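You operate a simulated robot arm through the tools that you are given. There is no shell and no other tool. Be economical: measure what you need, move in short steps, check, and stop when the job is done.

Carry out the task below with a simulated robot arm. There is one attempt and no reset: what you move stays moved.

Task
Shut the air, turn the pressure knob to 0, then put both caps in the grey tray.

It is judged by the outcome, as a careful person would: the job done as asked, and still so three seconds after it is handed in. It fails if anything else is knocked over, pushed out of place, dropped, spilled or broken. Lids that push on must go on centred and level and be pressed home; caps that screw on are set level and turned clockwise until they are tight.

Robot
A 6-joint arm with a two-finger parallel gripper, fixed in place. Base frame: the origin is at the foot of the arm, x ahead of it, y to its left, z up; the work surface is at about z = 10. Lengths are in mm, angles in rad, forces in N, time in s.
With the tool pointing down near the work surface it reaches from about 140 to 580 mm from the base axis. Its first joint turns from -1.152 to 1.152 rad. Payload 2.1 kg.
The tool frame sits at the grasp point between the pads (the TCP): z along the fingers, y along the line on which they close. The tips reach 30 mm beyond it. Largest opening 94 mm; finger width 28, thickness 10; the body of the gripper, 50 by 96 mm, starts 55 mm behind the TCP.
Orientation is that of the tool frame in the base frame, as a unit quaternion [w, x, y, z]. With the fingers straight down and closing along the base's y, the tool's x points along the base's -x, its y along +y and its z along -z.

Tools
- The arm moves only by the tool apply_moves. Its argument "rows" is a list of rows, each an object of numbers (a shift or turn left out is 0, a gripper value left out holds the last): "gripper": the closure, from 0 (fully open) to 1 (shut); "x", "y", "z": the shift along the tool's x, y, z in units of 250 mm (1.0 is 250 mm); "rx", "ry", "rz": the turn, a rotation vector about the tool's x, y, z in units of 45 degrees (1.0 is 45 degrees). In form: [{"gripper": .., "x": .., "y": .., "z": .., "rx": .., "ry": .., "rz": ..}, ...]. A call has 1 to 12 rows; each row is the pose to reach, as a shift and turn from the pose commanded when the call began, along the tool's axes at that moment. A call with a number of a shift or a turn outside -1 to 1 is refused whole. A row lasts 0.2 s, in which the tool goes at most 50 mm and 0.15 rad; a call with a longer step from one row to the next is refused whole, and so is a gripper value outside its range. A pose out of reach is approached as far as the arm can. The call stops where the force on the tool passes 40 N (or 10 N more than at its start, if that is more) or the arm is blocked; 0.2 s more then pass. The fingers move at their own pace (about 72 mm/s each) and stop on an object; they squeeze with about 30 N. The grip force told is the motor's: it shows also when the fingers shut on nothing. Time passes only in rows, and 0.2 s behind the last, so rows that repeat a pose let the fingers close. It gives the time, the measured TCP pose, the force on the tool (base axes), the opening and the grip force at its end, in the units of the frame above (readings bear some noise), and new pictures: "pictures" is both (left out), scene, wrist or none.
- Cameras (640 x 400 px; columns grow to the right, rows downward): "scene" is fixed at [32, -347.6, 494.9]; the picture's right is [0.92, -0.40, 0.00], its down [-0.21, -0.47, -0.86] and it looks along [0.34, 0.78, -0.52] (base axes); focal length 253 px, centre (320, 200). "wrist" rides on the gripper at [76, 14, -102] in the tool frame; the picture's right is [-0.18, 0.98, 0.00], its down [-0.75, -0.14, -0.64] and it looks along [-0.63, -0.12, 0.77] (tool axes); focal length 243 px, centre (320, 200). There is no depth. A picture from a camera that has moved, and an enlarged one, comes with that camera's place and axes in the base frame and with its lens. The place of the scene camera against the robot may be out by one fixed shift of up to 12 mm in any direction.
- zoom(camera, box): a new picture of the part [left, top, right, bottom] of that camera's present view, enlarged. No time passes.
- finish_job(): hands the job in; it is judged then, once.

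Work in short steps. Places have to be worked out from the pictures, the camera data and where the tool is seen: move nearer, look again, correct. Check each grasp and each placing, and mend what went wrong. You have 120 turns and 170 pictures in all, those below and enlarged ones among them. Open the gripper and draw the arm clear of the work before you hand the job in, unless the task says otherwise; then end with one line.

The tools are called by a JSON object that holds its "method" and its "body". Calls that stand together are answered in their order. apply_moves: Moves the arm, as the interface text tells. Its arguments: {"type":"object","properties":{"rows":{"type":"array","items":{"type":"object","properties":{"gripper":{"type":"number"},"x":{"type":"number"},"y":{"type":"number"},"z":{"type":"number"},"rx":{"type":"number"},"ry":{"type":"number"},"rz":{"type":"number"}}}},"pictures":{"type":"string","enum":["both","scene","wrist","none"]}},"required":["rows"]} The other tools are called the same way: zoom (camera, box) takes an enlarged picture of a part of a camera's view; finish_job () hands the job in.

At the start:

```text
time_s: 0.0
tool_pos: [212.5, 163.2, 377.6]
orientation: [0.0, -0.001, 1.0, 0.001]
contact_force: [-0.6, -0.2, -0.5]
gripper_width: 94.2
grasp_force: 0.0
```

scene: 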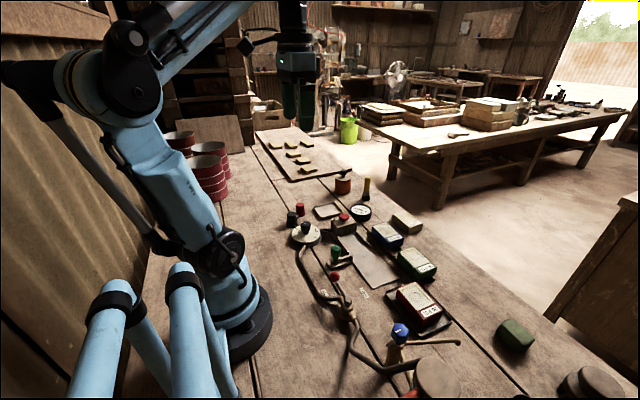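
wrist: 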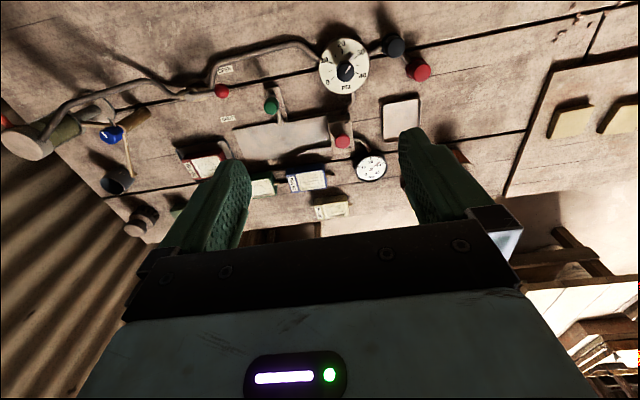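

I'll start by enlarging the work area in both views to identify the parts.

{"method": "zoom", "body": {"camera": "scene", "box": [260, 160, 480, 300]}}

{"method": "zoom", "body": {"camera": "wrist", "box": [160, 20, 480, 220]}}

{"method": "zoom", "body": {"camera": "scene", "box": [280, 270, 520, 400]}}

```text
2.86 times, centred on (370, 230) of scene
camera zoom: at [32.0, -347.6, 494.9], right [0.92, -0.4, 0.0], down [-0.21, -0.47, -0.86], along [0.34, 0.78, -0.52], focal length 724 px, centre (177, 114)
```

zoom: 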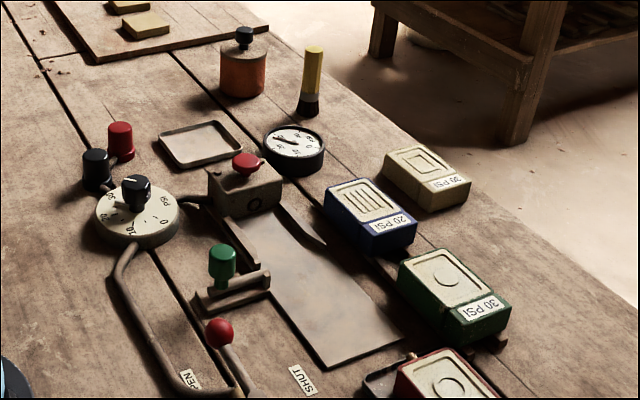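

```text
2.00 times, centred on (320, 120) of wrist
camera zoom: at [136.8, 176.1, 479.4], right [0.18, 0.98, 0.0], down [0.75, -0.14, 0.64], along [0.63, -0.12, -0.77], focal length 485 px, centre (320, 360)
```

zoom: 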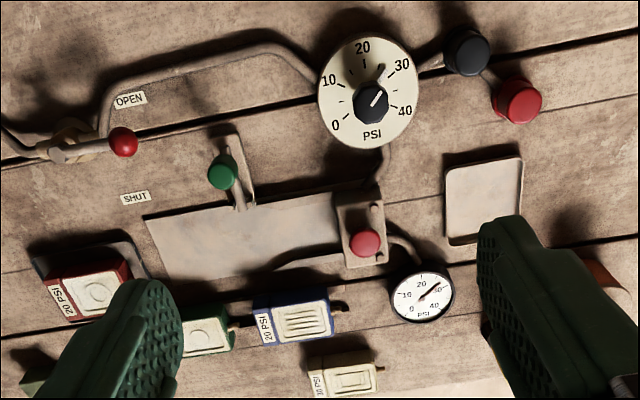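

```text
2.67 times, centred on (400, 335) of scene
camera zoom: at [32.0, -347.6, 494.9], right [0.92, -0.4, 0.0], down [-0.21, -0.47, -0.86], along [0.34, 0.78, -0.52], focal length 675 px, centre (107, -160)
```

zoom: 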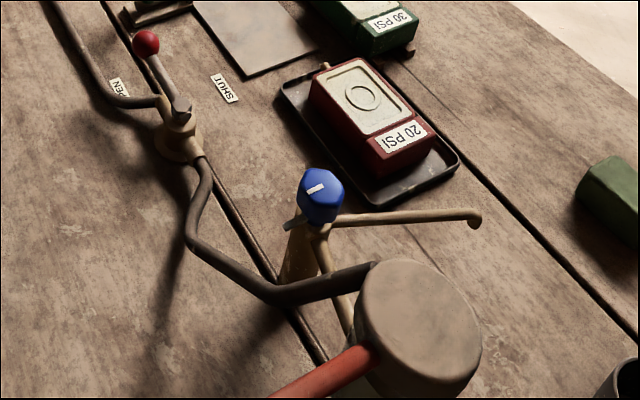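

The valve (red ball lever) is near (221,-67), between OPEN and SHUT labels. The dial, black and red caps and grey tray lie further left. I'll move over the valve for a closer look.

{"method": "apply_moves", "body": {"rows": [{"x": 0.035, "y": -0.135, "z": 0.065}, {"x": 0.07, "y": -0.27, "z": 0.13}, {"x": 0.105, "y": -0.405, "z": 0.195}, {"x": 0.14, "y": -0.54, "z": 0.26}, {"x": 0.175, "y": -0.675, "z": 0.325}, {"x": 0.21, "y": -0.81, "z": 0.39}, {"x": 0.21, "y": -0.81, "z": 0.39}], "pictures": "wrist"}}

{"method": "zoom", "body": {"camera": "wrist", "box": [200, 20, 520, 220]}}

```text
time_s: 1.6
tool_pos: [160.5, -40.9, 280.5]
orientation: [0.0, -0.001, 1.0, 0.0]
contact_force: [0.2, -0.1, -1.0]
gripper_width: 93.9
grasp_force: 0.0
camera wrist: at [84.7, -26.9, 381.7], right [0.18, 0.98, 0.0], down [0.75, -0.14, 0.64], along [0.63, -0.12, -0.77], focal length 243 px, centre (320, 200)
```

wrist: 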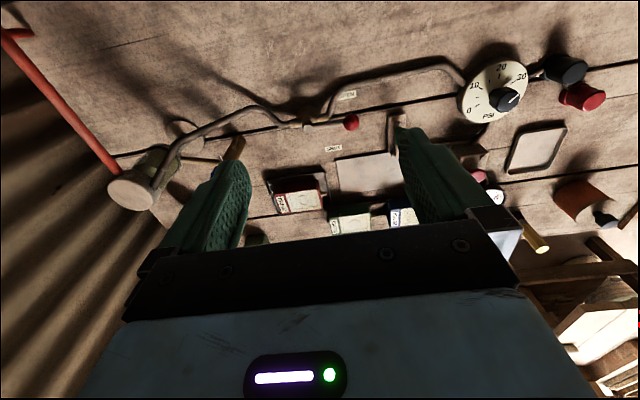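

```text
2.00 times, centred on (360, 120) of wrist
camera zoom: at [84.7, -26.9, 381.7], right [0.18, 0.98, 0.0], down [0.75, -0.14, 0.64], along [0.63, -0.12, -0.77], focal length 485 px, centre (240, 360)
```

zoom: 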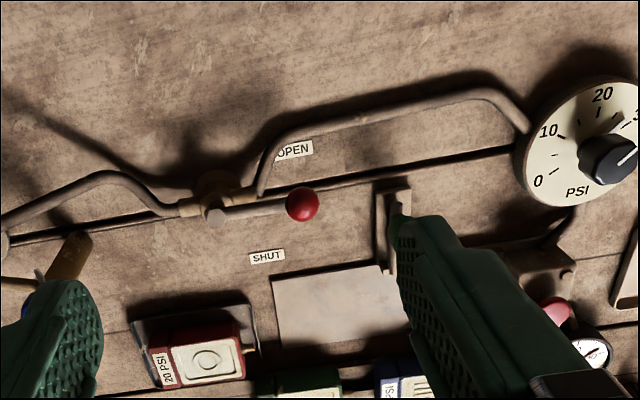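

Triangulated: ball at about (225,-9,51), pivot about (226,-74), lever pointing +y (open); SHUT should be the lever pointing +x. I'll close the gripper and lower it behind the ball as a pusher.

{"method": "apply_moves", "body": {"rows": [{"gripper": 1, "x": -0.04, "y": 0.05, "z": 0.15}, {"x": -0.09, "y": 0.1, "z": 0.3}, {"x": -0.13, "y": 0.148, "z": 0.45}, {"x": -0.13, "y": 0.148, "z": 0.55}, {"x": -0.13, "y": 0.148, "z": 0.65}, {"x": -0.13, "y": 0.148, "z": 0.65}]}}

{"method": "zoom", "body": {"camera": "scene", "box": [260, 200, 420, 320]}}

```text
time_s: 3.0
tool_pos: [192.5, -2.5, 117.5]
orientation: [0.0, -0.001, 1.0, 0.0]
contact_force: [-0.5, -0.3, 0.7]
gripper_width: 0.0
grasp_force: 29.5
camera wrist: at [117.0, 11.5, 219.4], right [0.18, 0.98, 0.0], down [0.75, -0.14, 0.64], along [0.63, -0.12, -0.77], focal length 243 px, centre (320, 200)
```

scene: 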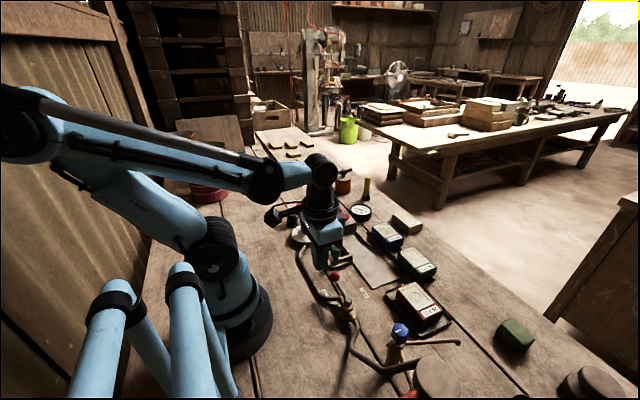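
wrist: 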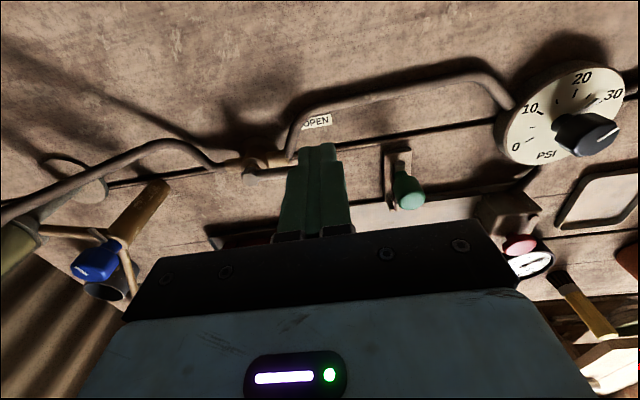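

```text
3.33 times, centred on (340, 260) of scene
camera zoom: at [32.0, -347.6, 494.9], right [0.92, -0.4, 0.0], down [-0.21, -0.47, -0.86], along [0.34, 0.78, -0.52], focal length 844 px, centre (253, 0)
```

zoom: 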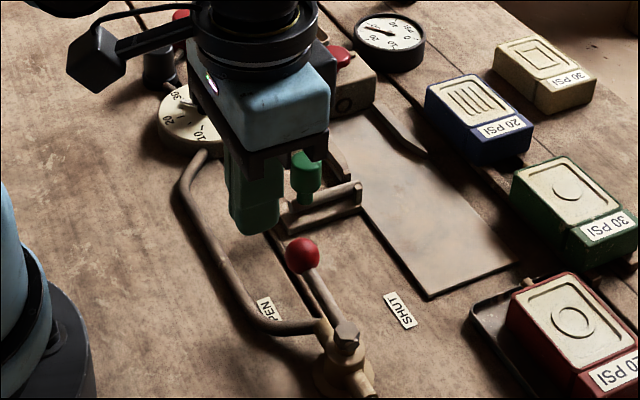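

Fingers are shut at (192,-2.5,117); the ball is just ahead. I lower to tips just below the ball centre, watching the force.

{"method": "apply_moves", "body": {"rows": [{"z": 0.06}, {"z": 0.12}, {"z": 0.176}, {"z": 0.176}], "pictures": "both"}}

{"method": "zoom", "body": {"camera": "scene", "box": [260, 200, 420, 320]}}

```text
time_s: 4.0
tool_pos: [193.1, -2.2, 72.9]
orientation: [0.0, -0.001, 1.0, 0.0]
contact_force: [-0.2, 0.1, -0.3]
gripper_width: 0.0
grasp_force: 30.3
camera wrist: at [117.2, 11.0, 175.4], right [0.18, 0.98, 0.0], down [0.75, -0.14, 0.64], along [0.63, -0.12, -0.77], focal length 243 px, centre (320, 200)
```

scene: 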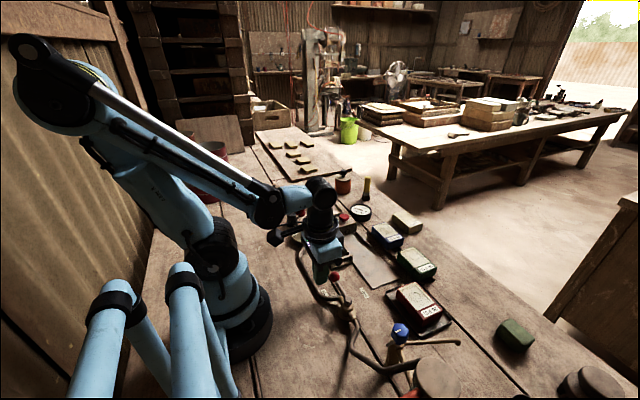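
wrist: 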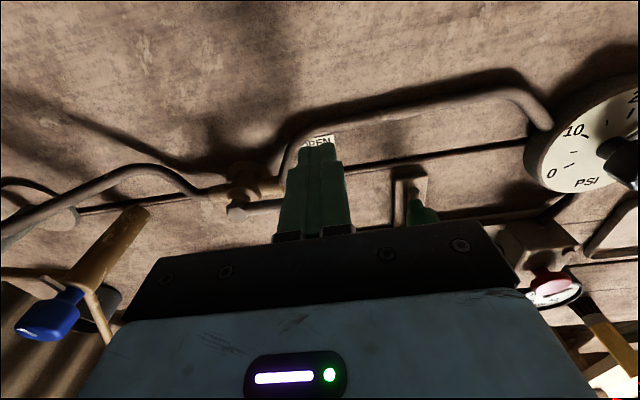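

```text
3.33 times, centred on (340, 260) of scene
camera zoom: at [32.0, -347.6, 494.9], right [0.92, -0.4, 0.0], down [-0.21, -0.47, -0.86], along [0.34, 0.78, -0.52], focal length 844 px, centre (253, 0)
```

zoom: 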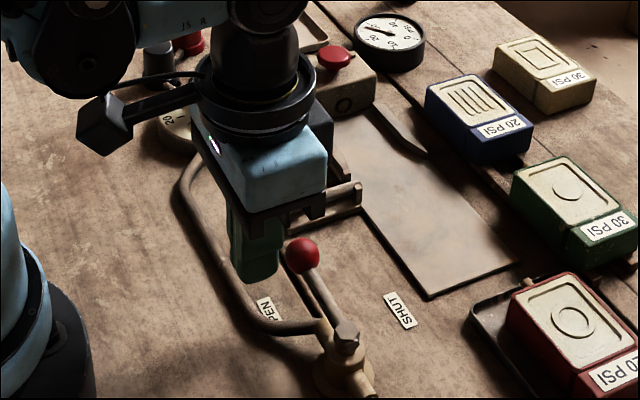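

No contact yet. Start pushing the ball along its arc to about 40°.

{"method": "apply_moves", "body": {"rows": [{"x": -0.04, "y": -0.008}, {"x": -0.082, "y": -0.008}, {"x": -0.124, "y": -0.009}, {"x": -0.165, "y": -0.022}, {"x": -0.203, "y": -0.04}, {"x": -0.203, "y": -0.04}], "pictures": "scene"}}

{"method": "zoom", "body": {"camera": "scene", "box": [260, 200, 420, 320]}}

```text
time_s: 5.4
tool_pos: [243.0, -12.3, 73.5]
orientation: [0.001, -0.001, 1.0, -0.001]
contact_force: [0.1, -0.4, -0.6]
gripper_width: 0.0
grasp_force: 29.8
```

scene: 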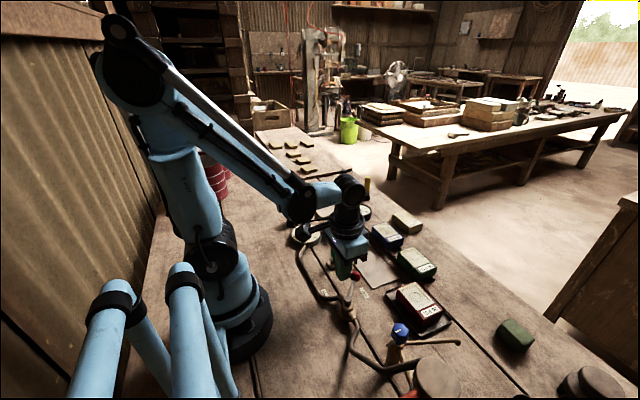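

```text
3.33 times, centred on (340, 260) of scene
camera zoom: at [32.0, -347.6, 494.9], right [0.92, -0.4, 0.0], down [-0.21, -0.47, -0.86], along [0.34, 0.78, -0.52], focal length 844 px, centre (253, 0)
```

zoom: 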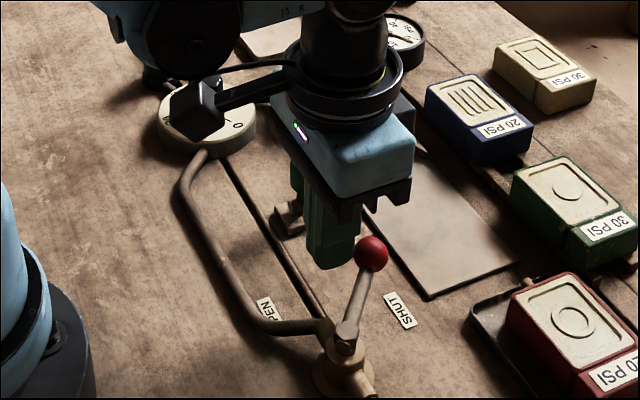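

The lever turns freely. Continue to about 85°.

{"method": "apply_moves", "body": {"rows": [{"x": -0.033, "y": -0.026}, {"x": -0.063, "y": -0.056}, {"x": -0.082, "y": -0.083}, {"x": -0.096, "y": -0.11}, {"x": -0.105, "y": -0.14}, {"x": -0.111, "y": -0.163}, {"x": -0.111, "y": -0.163}], "pictures": "scene"}}

{"method": "zoom", "body": {"camera": "scene", "box": [260, 200, 420, 320]}}

```text
time_s: 7.0
tool_pos: [270.5, -51.3, 73.9]
orientation: [-0.001, -0.002, 1.0, 0.004]
contact_force: [-12.1, 28.8, 3.4]
gripper_width: 0.0
grasp_force: 29.9
```

scene: 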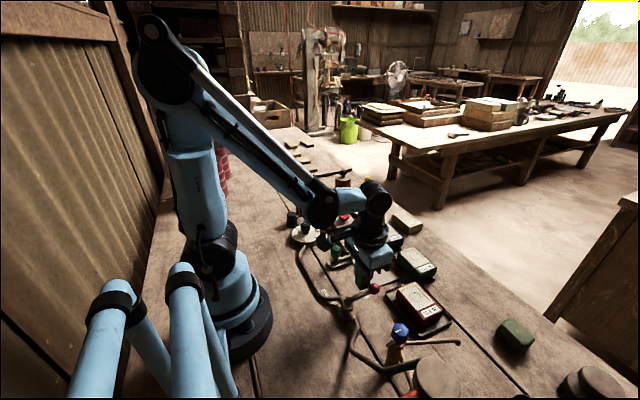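

```text
3.33 times, centred on (340, 260) of scene
camera zoom: at [32.0, -347.6, 494.9], right [0.92, -0.4, 0.0], down [-0.21, -0.47, -0.86], along [0.34, 0.78, -0.52], focal length 844 px, centre (253, 0)
```

zoom: 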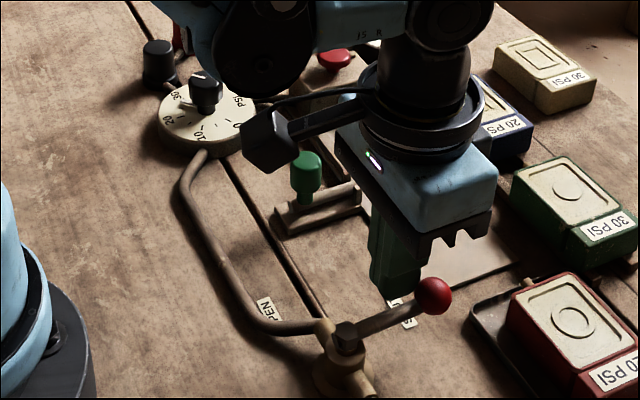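

The force rose to about 31 N with the lever near 90°: it's against its stop. I back off and lift to look.

{"method": "apply_moves", "body": {"rows": [{"x": 0.02, "y": 0.03}, {"x": 0.05, "y": 0.06}, {"x": 0.05, "y": 0.06, "z": -0.18}, {"x": 0.08, "y": 0.06, "z": -0.36}, {"x": 0.2, "y": 0.06, "z": -0.5}, {"x": 0.3, "y": 0.06, "z": -0.6}, {"x": 0.4, "y": 0.06, "z": -0.7}, {"x": 0.4, "y": 0.06, "z": -0.7}], "pictures": "wrist"}}

{"method": "zoom", "body": {"camera": "scene", "box": [260, 200, 420, 320]}}

{"method": "zoom", "body": {"camera": "wrist", "box": [200, 20, 520, 220]}}

```text
time_s: 8.8
tool_pos: [169.4, -39.6, 248.7]
orientation: [0.0, 0.0, 1.0, -0.001]
contact_force: [0.4, 0.2, 0.1]
gripper_width: 0.1
grasp_force: 30.1
camera wrist: at [94.5, -26.0, 351.0], right [0.18, 0.98, 0.0], down [0.75, -0.14, 0.64], along [0.63, -0.12, -0.77], focal length 243 px, centre (320, 200)
```

wrist: 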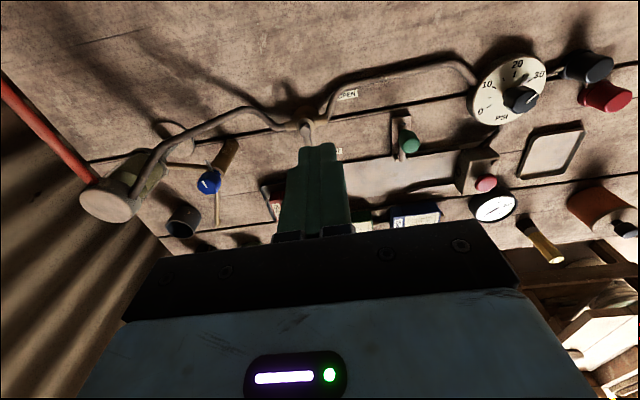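

```text
3.33 times, centred on (340, 260) of scene
camera zoom: at [32.0, -347.6, 494.9], right [0.92, -0.4, 0.0], down [-0.21, -0.47, -0.86], along [0.34, 0.78, -0.52], focal length 844 px, centre (253, 0)
```

zoom: 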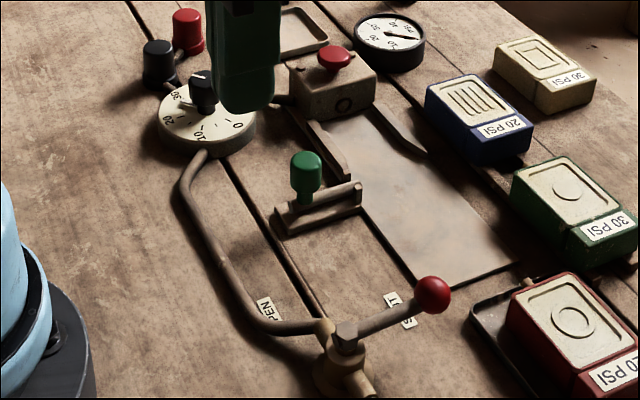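

```text
2.00 times, centred on (360, 120) of wrist
camera zoom: at [94.5, -26.0, 351.0], right [0.18, 0.98, 0.0], down [0.75, -0.14, 0.64], along [0.63, -0.12, -0.77], focal length 485 px, centre (240, 360)
```

zoom: 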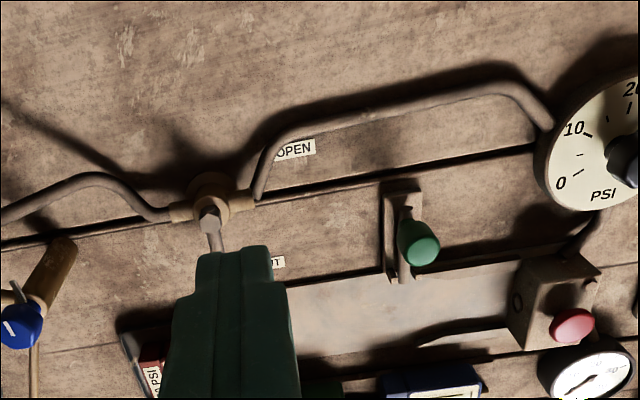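

The gauge needle has changed, consistent with the air shut. Now a closer look at the dial, caps and tray.

{"method": "apply_moves", "body": {"rows": [{"y": 0.17, "z": 0.05}, {"y": 0.34, "z": 0.1}, {"y": 0.51, "z": 0.15}, {"y": 0.68, "z": 0.195}, {"y": 0.68, "z": 0.195}], "pictures": "wrist"}}

{"method": "zoom", "body": {"camera": "wrist", "box": [320, 60, 560, 210]}}

{"method": "zoom", "body": {"camera": "scene", "box": [270, 190, 390, 260]}}

```text
time_s: 10.0
tool_pos: [172.0, 130.6, 199.6]
orientation: [0.0, -0.001, 1.0, 0.0]
contact_force: [-0.1, 0.7, -0.2]
gripper_width: 0.0
grasp_force: 30.1
camera wrist: at [96.4, 144.3, 301.8], right [0.18, 0.98, 0.0], down [0.75, -0.14, 0.64], along [0.63, -0.12, -0.77], focal length 243 px, centre (320, 200)
```

wrist: 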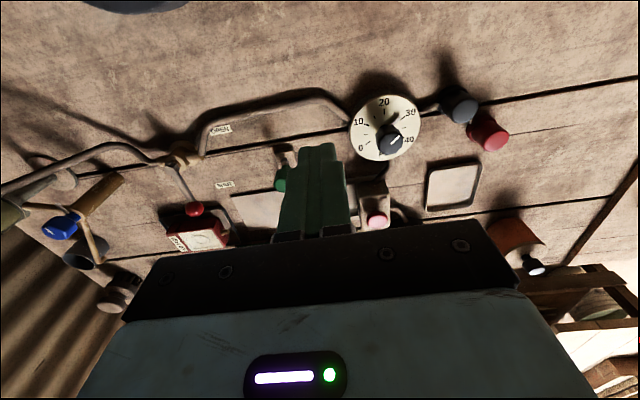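

```text
2.67 times, centred on (440, 135) of wrist
camera zoom: at [96.4, 144.3, 301.8], right [0.18, 0.98, 0.0], down [0.75, -0.14, 0.64], along [0.63, -0.12, -0.77], focal length 647 px, centre (0, 373)
```

zoom: 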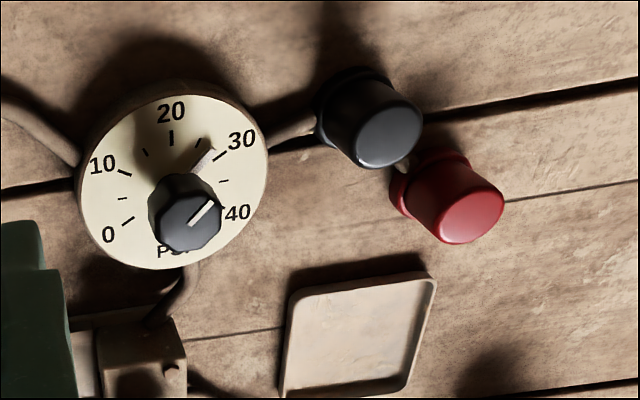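

```text
5.33 times, centred on (330, 225) of scene
camera zoom: at [32.0, -347.6, 494.9], right [0.92, -0.4, 0.0], down [-0.21, -0.47, -0.86], along [0.34, 0.78, -0.52], focal length 1351 px, centre (267, 67)
```

zoom: 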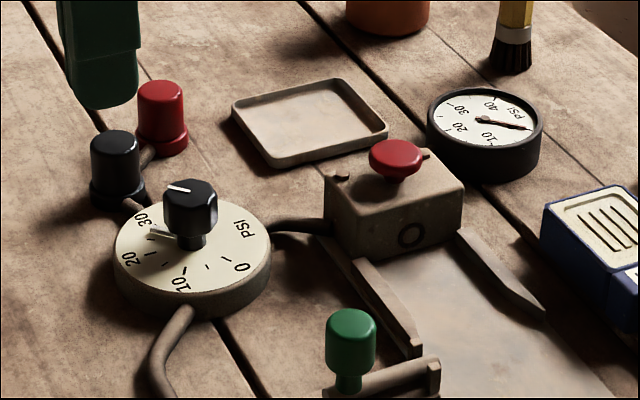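

Gauge reads about 0, so the air is shut. Knob top is at about (234.5,198,52); pointer at ≈27.5, 0 lies 165° counter-clockwise. I'll go above it while pre-rotating the gripper clockwise so the turn is symmetric.

{"method": "apply_moves", "body": {"rows": [{"gripper": 0.5, "x": -0.042, "y": 0.045, "z": 0.04, "rz": 0.166}, {"x": -0.084, "y": 0.09, "z": 0.08, "rz": 0.333}, {"x": -0.126, "y": 0.135, "z": 0.12, "rz": 0.5}, {"x": -0.168, "y": 0.18, "z": 0.16, "rz": 0.666}, {"x": -0.21, "y": 0.225, "z": 0.2, "rz": 0.833}, {"x": -0.252, "y": 0.27, "z": 0.24, "rz": 1.0}, {"x": -0.252, "y": 0.27, "z": 0.24, "rz": 1.0}], "pictures": "none"}}

{"method": "apply_moves", "body": {"rows": [{"z": 0.01, "rz": 0.18}, {"z": 0.02, "rz": 0.36}, {"z": 0.03, "rz": 0.54}, {"z": 0.04, "rz": 0.7}, {"z": 0.04, "rz": 0.83}, {"z": 0.04, "rz": 0.83}]}}

{"method": "zoom", "body": {"camera": "scene", "box": [270, 180, 390, 260]}}

```text
time_s: 11.6
tool_pos: [233.5, 198.0, 139.8]
orientation: [-0.001, 0.383, 0.924, 0.0]
contact_force: [0.3, -0.4, -0.2]
gripper_width: 46.8
grasp_force: 0.0
```

```text
time_s: 13.0
tool_pos: [233.8, 199.0, 128.5]
orientation: [0.0, 0.659, 0.752, 0.0]
contact_force: [-0.2, -0.1, -0.4]
gripper_width: 46.9
grasp_force: 0.1
camera wrist: at [238.6, 275.8, 231.6], right [1.0, -0.05, 0.0], down [-0.04, -0.77, 0.64], along [-0.03, -0.64, -0.77], focal length 243 px, centre (320, 200)
```

scene: 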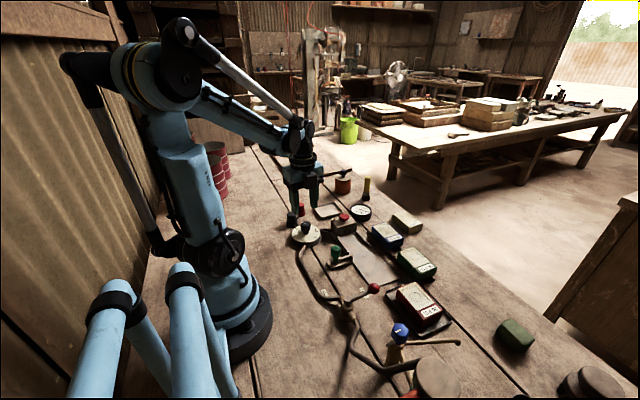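
wrist: 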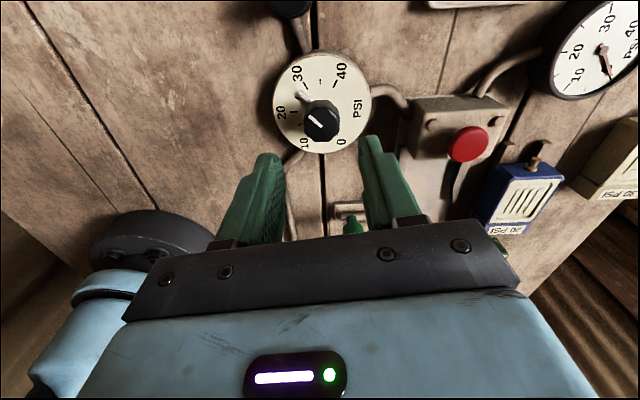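

```text
5.00 times, centred on (330, 220) of scene
camera zoom: at [32.0, -347.6, 494.9], right [0.92, -0.4, 0.0], down [-0.21, -0.47, -0.86], along [0.34, 0.78, -0.52], focal length 1266 px, centre (270, 100)
```

zoom: 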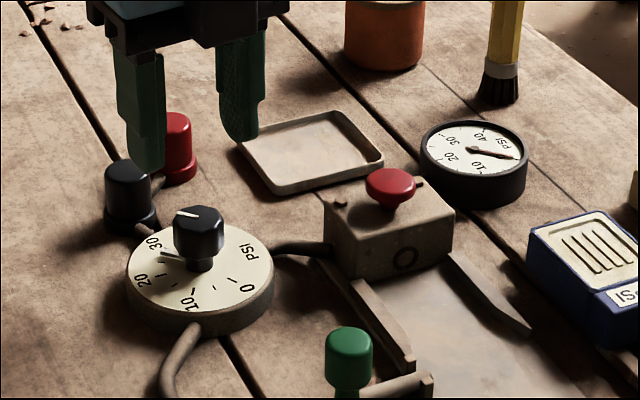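

The knob sits about at (235,200), under the gripper. Lower so the tips are at about z=34, then look.

{"method": "apply_moves", "body": {"rows": [{"z": 0.09}, {"z": 0.18}, {"z": 0.23}, {"z": 0.258}, {"z": 0.258}]}}

{"method": "zoom", "body": {"camera": "scene", "box": [270, 180, 390, 260]}}

```text
time_s: 14.2
tool_pos: [233.2, 199.6, 64.8]
orientation: [-0.001, 0.658, 0.753, 0.0]
contact_force: [0.8, -0.3, -0.6]
gripper_width: 46.8
grasp_force: 0.1
camera wrist: at [238.4, 276.2, 167.1], right [1.0, -0.05, 0.0], down [-0.04, -0.77, 0.64], along [-0.03, -0.64, -0.77], focal length 243 px, centre (320, 200)
```

scene: 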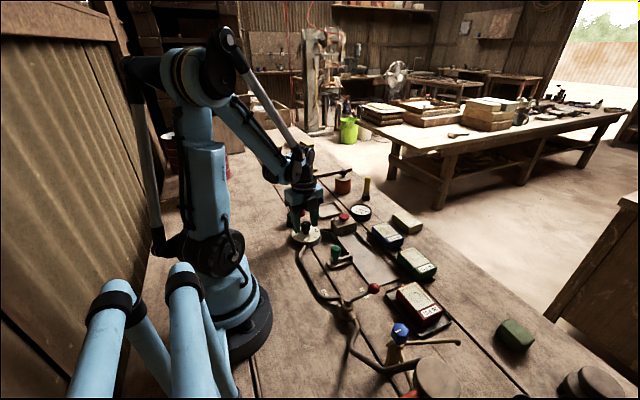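
wrist: 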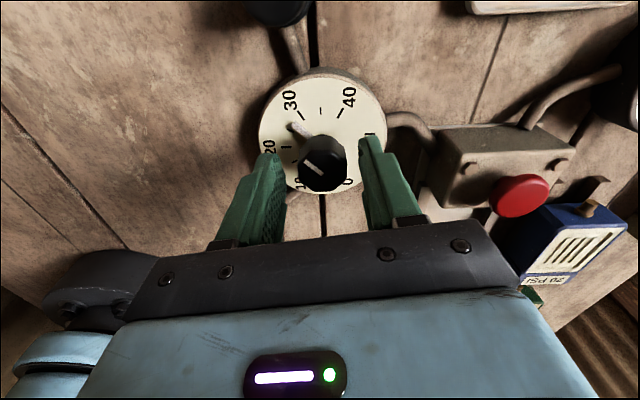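

```text
5.00 times, centred on (330, 220) of scene
camera zoom: at [32.0, -347.6, 494.9], right [0.92, -0.4, 0.0], down [-0.21, -0.47, -0.86], along [0.34, 0.78, -0.52], focal length 1266 px, centre (270, 100)
```

zoom: 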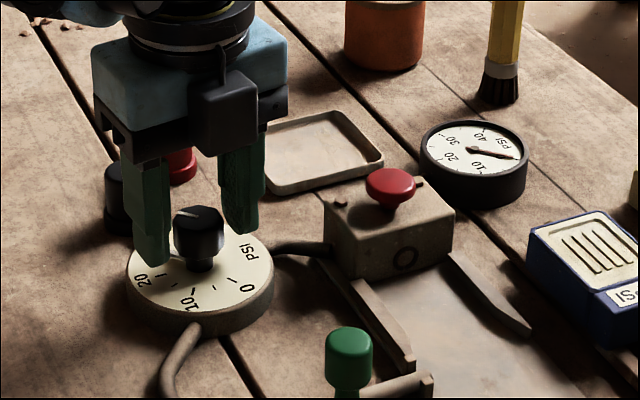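

The knob is between the fingers. Nudge 1.5 mm to centre and close.

{"method": "apply_moves", "body": {"rows": [{"x": 0.006, "y": 0.006}, {"x": 0.006, "y": 0.006, "gripper": 1}, {"x": 0.006, "y": 0.006}, {"x": 0.006, "y": 0.006}]}}

{"method": "zoom", "body": {"camera": "scene", "box": [270, 180, 390, 260]}}

{"method": "zoom", "body": {"camera": "wrist", "box": [220, 60, 420, 240]}}

```text
time_s: 15.2
tool_pos: [235.9, 200.5, 63.9]
orientation: [0.001, 0.657, 0.754, 0.001]
contact_force: [3.1, 0.4, -3.3]
gripper_width: 29.1
grasp_force: 44.7
camera wrist: at [239.7, 277.9, 167.2], right [1.0, -0.05, 0.0], down [-0.04, -0.77, 0.64], along [-0.03, -0.64, -0.77], focal length 243 px, centre (320, 200)
```

scene: 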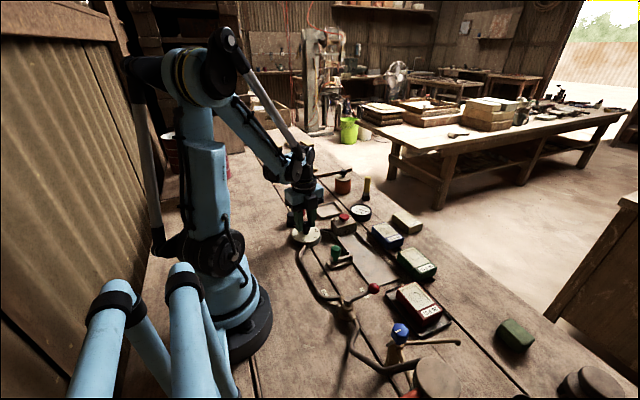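
wrist: 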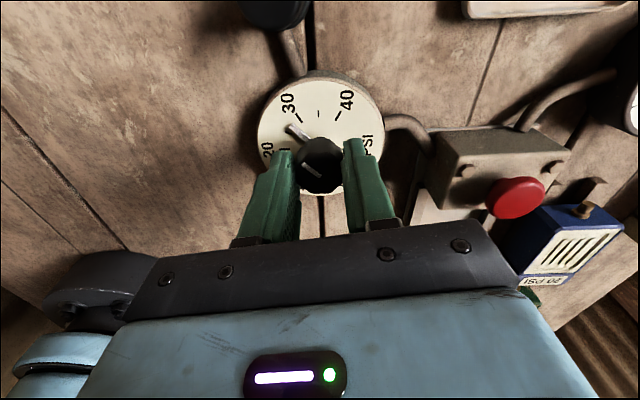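

```text
5.00 times, centred on (330, 220) of scene
camera zoom: at [32.0, -347.6, 494.9], right [0.92, -0.4, 0.0], down [-0.21, -0.47, -0.86], along [0.34, 0.78, -0.52], focal length 1266 px, centre (270, 100)
```

zoom: 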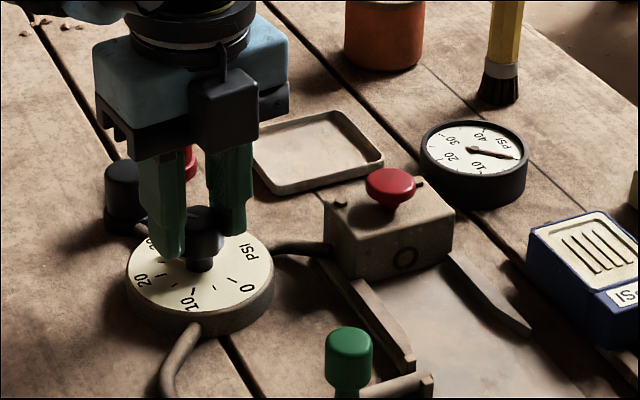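

```text
2.22 times, centred on (320, 150) of wrist
camera zoom: at [239.7, 277.9, 167.2], right [1.0, -0.05, 0.0], down [-0.04, -0.77, 0.64], along [-0.03, -0.64, -0.77], focal length 539 px, centre (320, 311)
```

zoom: 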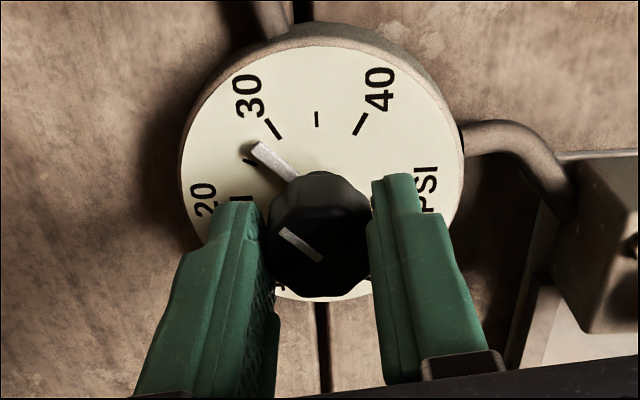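

Gripped at 29 mm. Turn counter-clockwise from above (negative rz), 45° first.

{"method": "apply_moves", "body": {"rows": [{"rz": -0.15}, {"rz": -0.3}, {"rz": -0.45}, {"rz": -0.6}, {"rz": -0.75}, {"rz": -0.9}, {"rz": -1.0}, {"rz": -1.0}], "pictures": "wrist"}}

{"method": "zoom", "body": {"camera": "wrist", "box": [220, 60, 420, 240]}}

```text
time_s: 17.0
tool_pos: [234.2, 201.3, 64.0]
orientation: [0.0, 0.319, 0.948, -0.001]
contact_force: [-14.4, 3.0, 2.1]
gripper_width: 28.9
grasp_force: 44.7
camera wrist: at [183.3, 257.4, 167.3], right [0.74, 0.67, 0.0], down [0.52, -0.57, 0.64], along [0.43, -0.48, -0.77], focal length 243 px, centre (320, 200)
```

wrist: 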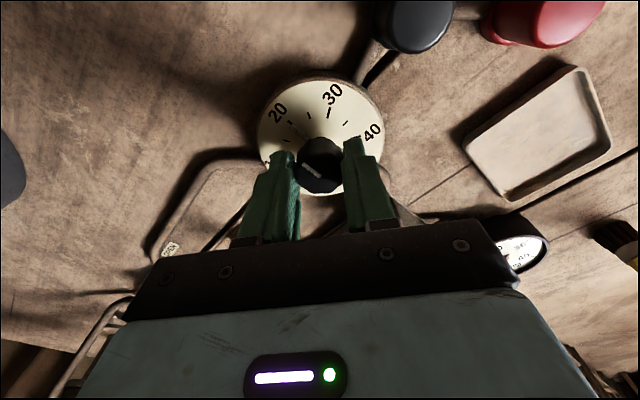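

```text
2.22 times, centred on (320, 150) of wrist
camera zoom: at [183.3, 257.4, 167.3], right [0.74, 0.67, 0.0], down [0.52, -0.57, 0.64], along [0.43, -0.48, -0.77], focal length 539 px, centre (320, 311)
```

zoom: 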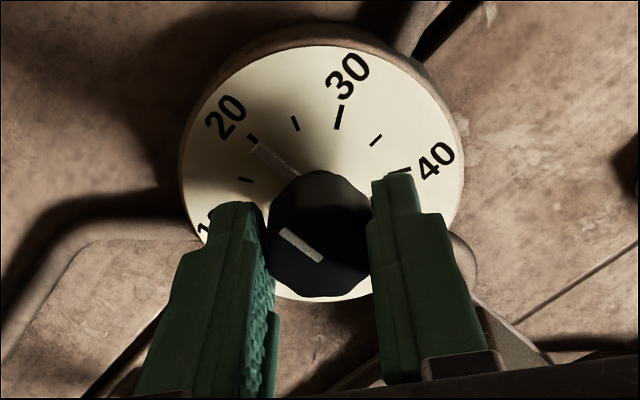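

The pointer follows, now at ~20. Continue, correcting a small lateral offset.

{"method": "apply_moves", "body": {"rows": [{"x": 0.005, "y": -0.0036, "rz": -0.15}, {"x": 0.005, "y": -0.0036, "rz": -0.3}, {"x": 0.005, "y": -0.0036, "rz": -0.45}, {"x": 0.005, "y": -0.0036, "rz": -0.6}, {"x": 0.005, "y": -0.0036, "rz": -0.75}, {"x": 0.005, "y": -0.0036, "rz": -0.9}, {"x": 0.005, "y": -0.0036, "rz": -1.0}, {"x": 0.005, "y": -0.0036, "rz": -1.0}], "pictures": "wrist"}}

{"method": "zoom", "body": {"camera": "wrist", "box": [220, 60, 420, 240]}}

```text
time_s: 18.8
tool_pos: [234.2, 199.7, 64.4]
orientation: [0.0, -0.068, 0.998, -0.001]
contact_force: [5.0, -15.9, -6.8]
gripper_width: 29.2
grasp_force: 45.2
camera wrist: at [157.3, 203.5, 167.1], right [0.05, 1.0, 0.0], down [0.76, -0.04, 0.64], along [0.64, -0.03, -0.77], focal length 243 px, centre (320, 200)
```

wrist: 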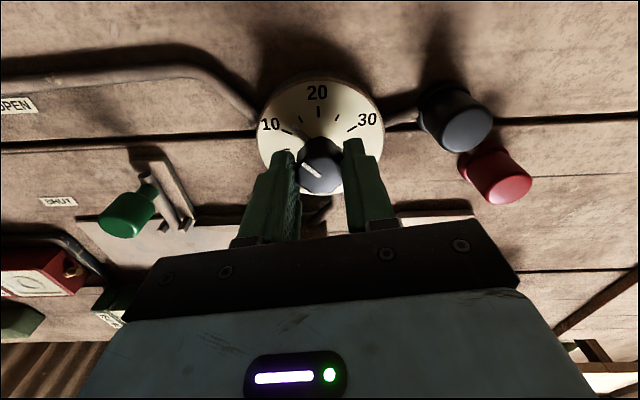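

```text
2.22 times, centred on (320, 150) of wrist
camera zoom: at [157.3, 203.5, 167.1], right [0.05, 1.0, 0.0], down [0.76, -0.04, 0.64], along [0.64, -0.03, -0.77], focal length 539 px, centre (320, 311)
```

zoom: 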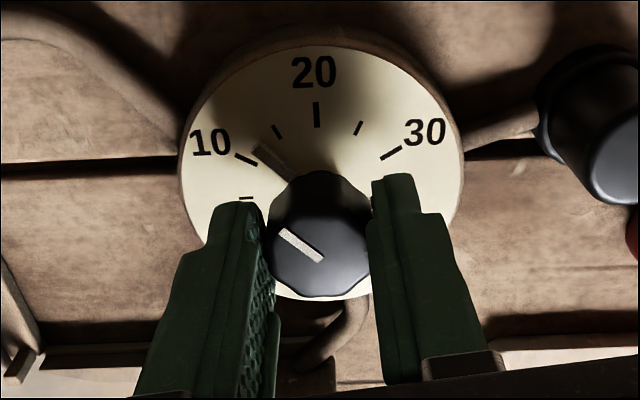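

Pointer ~12. Continue another 45° with a small y correction.

{"method": "apply_moves", "body": {"rows": [{"y": -0.006, "rz": -0.15}, {"y": -0.006, "rz": -0.3}, {"y": -0.006, "rz": -0.45}, {"y": -0.006, "rz": -0.6}, {"y": -0.006, "rz": -0.75}, {"y": -0.006, "rz": -0.9}, {"y": -0.006, "rz": -1.0}, {"y": -0.006, "rz": -1.0}], "pictures": "wrist"}}

{"method": "zoom", "body": {"camera": "wrist", "box": [220, 60, 420, 240]}}

{"method": "zoom", "body": {"camera": "scene", "box": [270, 180, 390, 260]}}

```text
time_s: 20.6
tool_pos: [233.7, 198.7, 64.6]
orientation: [0.001, -0.444, 0.896, -0.001]
contact_force: [18.3, 0.9, -21.0]
gripper_width: 29.3
grasp_force: 44.4
camera wrist: at [177.6, 146.5, 167.1], right [-0.67, 0.74, 0.0], down [0.57, 0.51, 0.64], along [0.48, 0.43, -0.77], focal length 243 px, centre (320, 200)
```

wrist: 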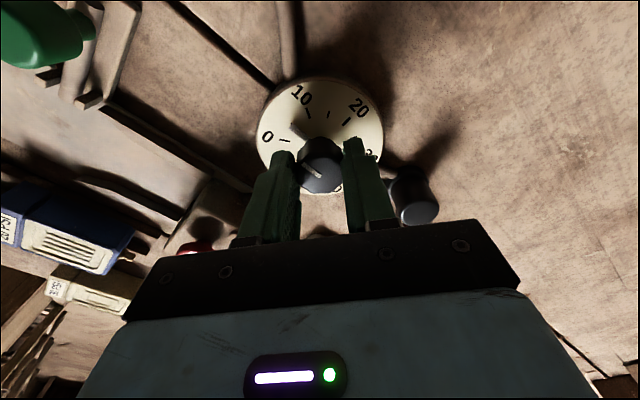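

```text
2.22 times, centred on (320, 150) of wrist
camera zoom: at [177.6, 146.5, 167.1], right [-0.67, 0.74, 0.0], down [0.57, 0.51, 0.64], along [0.48, 0.43, -0.77], focal length 539 px, centre (320, 311)
```

zoom: 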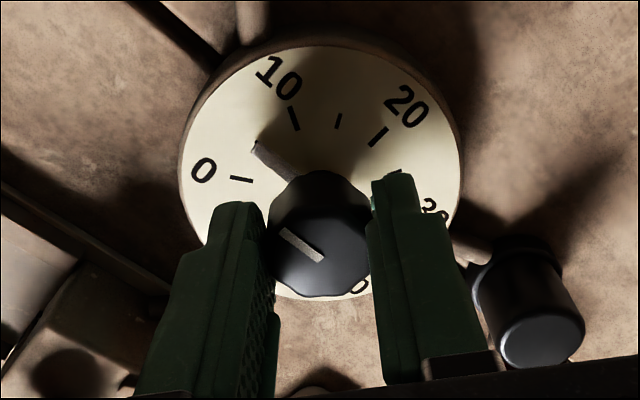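

```text
5.00 times, centred on (330, 220) of scene
camera zoom: at [32.1, -347.6, 494.9], right [0.92, -0.4, 0.0], down [-0.21, -0.47, -0.86], along [0.34, 0.78, -0.52], focal length 1266 px, centre (270, 100)
```

zoom: 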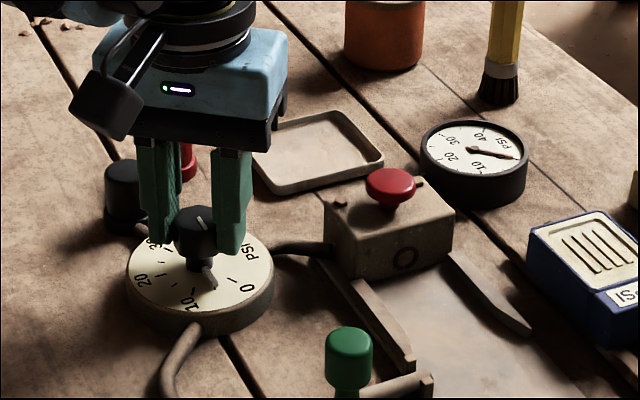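

Pointer ~4.5; about 28–30° remain. Turn 28° with a small force-relieving shift.

{"method": "apply_moves", "body": {"rows": [{"x": -0.0036, "y": -0.0048, "z": 0.003}, {"x": -0.0036, "y": -0.0048, "z": 0.003, "rz": -0.15}, {"x": -0.0036, "y": -0.0048, "z": 0.003, "rz": -0.3}, {"x": -0.0036, "y": -0.0048, "z": 0.003, "rz": -0.45}, {"x": -0.0036, "y": -0.0048, "z": 0.003, "rz": -0.62}, {"x": -0.0036, "y": -0.0048, "z": 0.003, "rz": -0.62}], "pictures": "wrist"}}

{"method": "zoom", "body": {"camera": "wrist", "box": [220, 60, 420, 240]}}

{"method": "zoom", "body": {"camera": "scene", "box": [270, 180, 390, 260]}}

```text
time_s: 22.0
tool_pos: [233.8, 198.9, 63.0]
orientation: [0.0, -0.647, 0.762, 0.001]
contact_force: [-6.6, 4.1, 29.2]
gripper_width: 29.2
grasp_force: 45.0
camera wrist: at [209.5, 125.4, 166.2], right [-0.94, 0.34, 0.0], down [0.26, 0.72, 0.64], along [0.22, 0.6, -0.77], focal length 243 px, centre (320, 200)
```

wrist: 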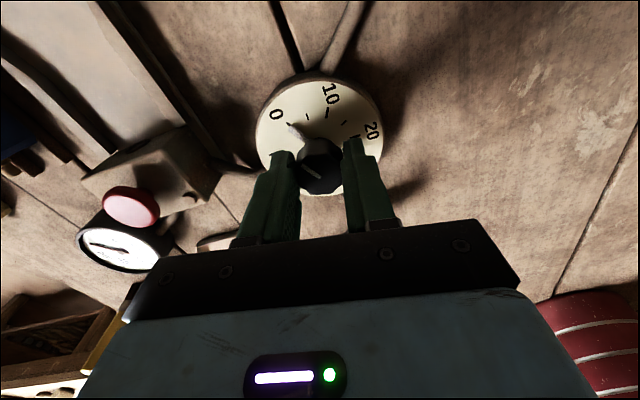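

```text
2.22 times, centred on (320, 150) of wrist
camera zoom: at [209.5, 125.4, 166.2], right [-0.94, 0.34, 0.0], down [0.26, 0.72, 0.64], along [0.22, 0.6, -0.77], focal length 539 px, centre (320, 311)
```

zoom: 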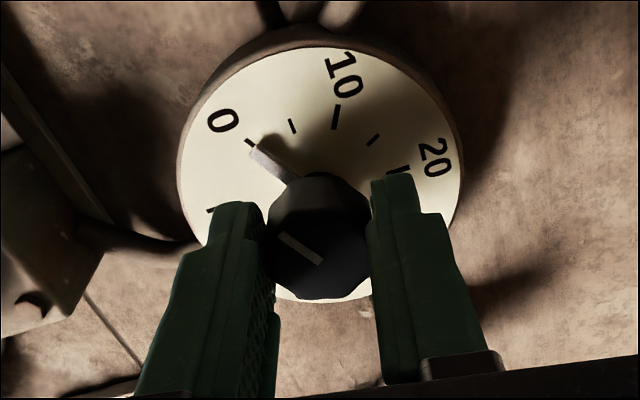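

```text
5.00 times, centred on (330, 220) of scene
camera zoom: at [32.0, -347.7, 494.9], right [0.92, -0.4, 0.0], down [-0.21, -0.47, -0.86], along [0.34, 0.78, -0.52], focal length 1266 px, centre (270, 100)
```

zoom: 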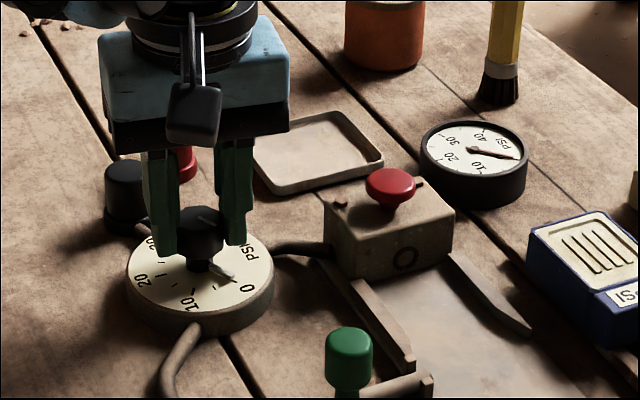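

The pointer sits almost on the 0 tick (estimate ~2° short). I'll turn about 2.5° more while relieving the vertical load.

{"method": "apply_moves", "body": {"rows": [{"z": -0.003}, {"z": -0.004, "rz": -0.03}, {"z": -0.004, "rz": -0.055}, {"z": -0.004, "rz": -0.055}], "pictures": "none"}}

{"method": "zoom", "body": {"camera": "wrist", "box": [270, 80, 370, 170]}}

```text
time_s: 23.0
tool_pos: [234.5, 199.2, 63.8]
orientation: [0.001, -0.663, 0.748, 0.0]
contact_force: [-7.8, 3.7, -32.0]
gripper_width: 29.5
grasp_force: 44.9
```

```text
4.44 times, centred on (320, 125) of wrist
camera zoom: at [212.5, 124.3, 167.0], right [-0.95, 0.3, 0.0], down [0.23, 0.73, 0.64], along [0.19, 0.61, -0.77], focal length 1078 px, centre (320, 533)
```

zoom: 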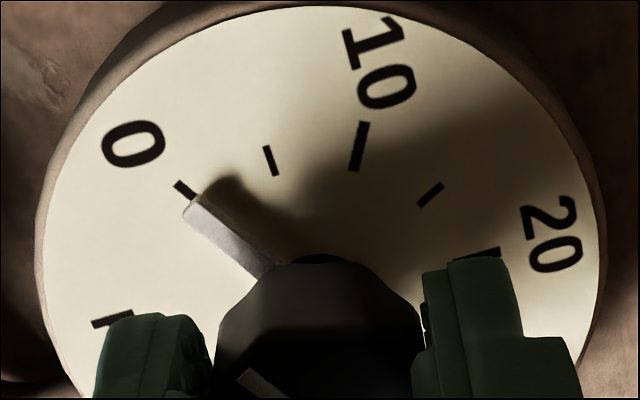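

Pointer on the 0 tick. Release gently and rise.

{"method": "apply_moves", "body": {"rows": [{"z": 0.002}, {"z": 0.002, "gripper": 0.5}, {"z": 0.002}, {"z": 0.0}, {"z": -0.1}, {"z": -0.25}, {"z": -0.35}, {"z": -0.35}], "pictures": "wrist"}}

{"method": "zoom", "body": {"camera": "wrist", "box": [240, 30, 400, 150]}}

{"method": "zoom", "body": {"camera": "scene", "box": [270, 190, 390, 260]}}

```text
time_s: 24.8
tool_pos: [234.1, 199.1, 153.5]
orientation: [0.0, -0.663, 0.748, 0.0]
contact_force: [-1.0, 0.6, 0.4]
gripper_width: 46.8
grasp_force: 0.0
camera wrist: at [212.5, 124.7, 255.4], right [-0.95, 0.3, 0.0], down [0.23, 0.73, 0.64], along [0.19, 0.61, -0.77], focal length 243 px, centre (320, 200)
```

wrist: 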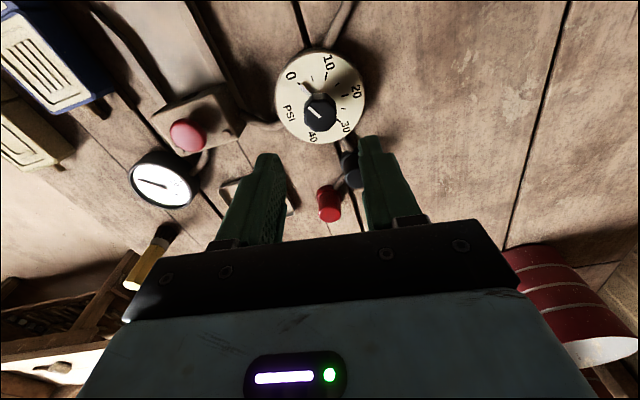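

```text
3.33 times, centred on (320, 90) of wrist
camera zoom: at [212.5, 124.7, 255.4], right [-0.95, 0.3, 0.0], down [0.23, 0.73, 0.64], along [0.19, 0.61, -0.77], focal length 809 px, centre (320, 567)
```

zoom: 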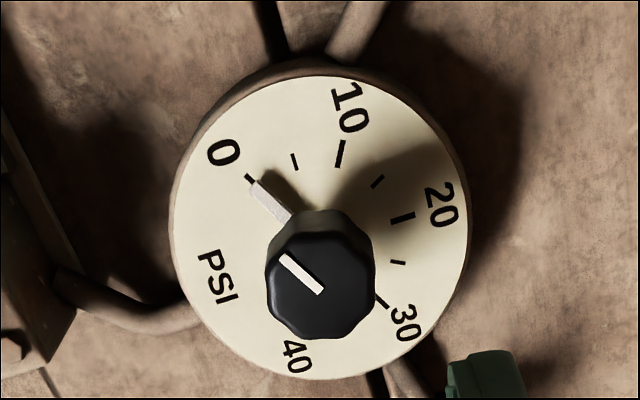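

```text
5.33 times, centred on (330, 225) of scene
camera zoom: at [32.0, -347.6, 494.9], right [0.92, -0.4, 0.0], down [-0.21, -0.47, -0.86], along [0.34, 0.78, -0.52], focal length 1351 px, centre (267, 67)
```

zoom: 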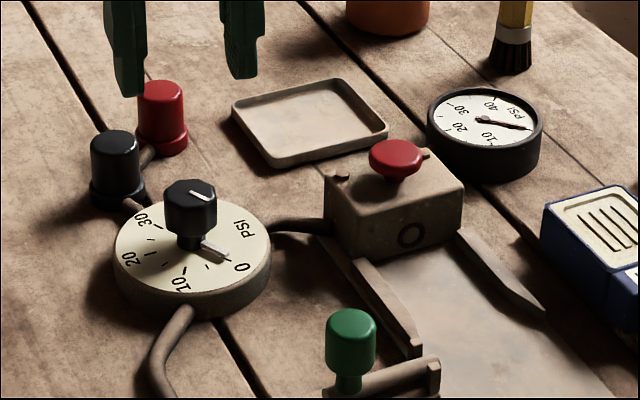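

Pressure knob reads 0. Next, rotate to yaw −45° (closing across the line of the two caps) and look at them.

{"method": "apply_moves", "body": {"rows": [{"x": -0.03, "y": 0.03, "z": -0.03, "rz": 0.15}, {"x": -0.06, "y": 0.06, "z": -0.05, "rz": 0.3}, {"x": -0.1, "y": 0.1, "z": -0.07, "rz": 0.45}, {"x": -0.14, "y": 0.14, "z": -0.09, "rz": 0.6}, {"x": -0.17, "y": 0.18, "z": -0.108, "rz": 0.75}, {"x": -0.19, "y": 0.2, "z": -0.108, "rz": 0.844}, {"x": -0.19, "y": 0.2, "z": -0.108, "rz": 0.844}], "pictures": "wrist"}}

{"method": "zoom", "body": {"camera": "wrist", "box": [240, 60, 440, 185]}}

{"method": "zoom", "body": {"camera": "scene", "box": [270, 190, 350, 240]}}

```text
time_s: 26.4
tool_pos: [191.1, 252.5, 178.7]
orientation: [0.0, -0.383, 0.924, 0.0]
contact_force: [-0.6, 0.1, 0.5]
gripper_width: 47.0
grasp_force: 0.0
camera wrist: at [128.5, 208.0, 281.7], right [-0.57, 0.82, 0.0], down [0.63, 0.43, 0.64], along [0.53, 0.36, -0.77], focal length 243 px, centre (320, 200)
```

wrist: 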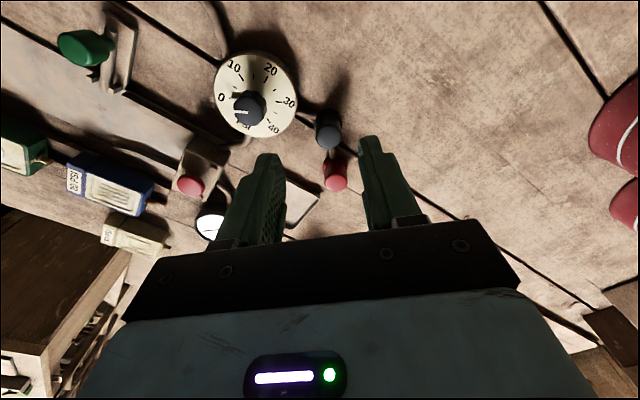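

```text
3.20 times, centred on (340, 122) of wrist
camera zoom: at [128.5, 208.0, 281.7], right [-0.57, 0.82, 0.0], down [0.63, 0.43, 0.64], along [0.53, 0.36, -0.77], focal length 776 px, centre (256, 448)
```

zoom: 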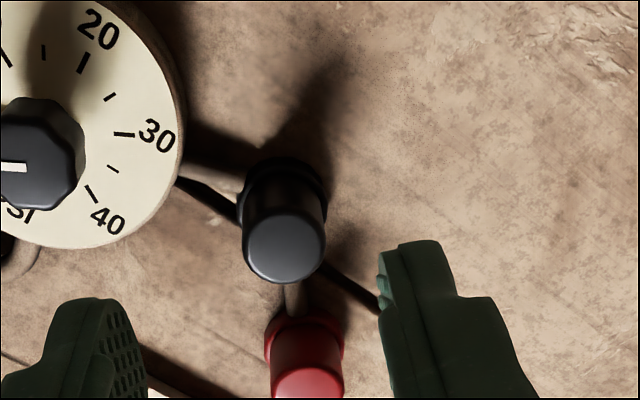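

```text
8.00 times, centred on (310, 215) of scene
camera zoom: at [32.0, -347.6, 494.9], right [0.92, -0.4, 0.0], down [-0.21, -0.47, -0.86], along [0.34, 0.78, -0.52], focal length 2026 px, centre (400, 80)
```

zoom: 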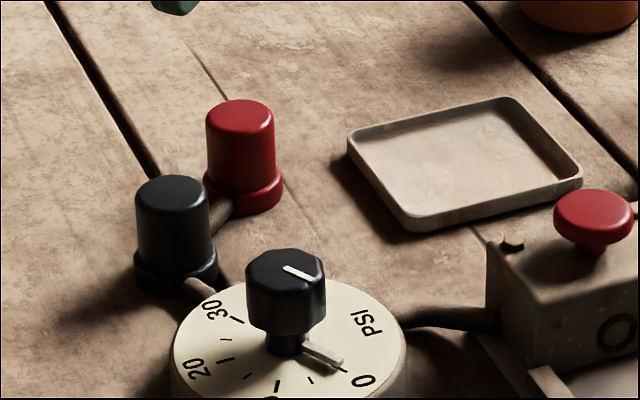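

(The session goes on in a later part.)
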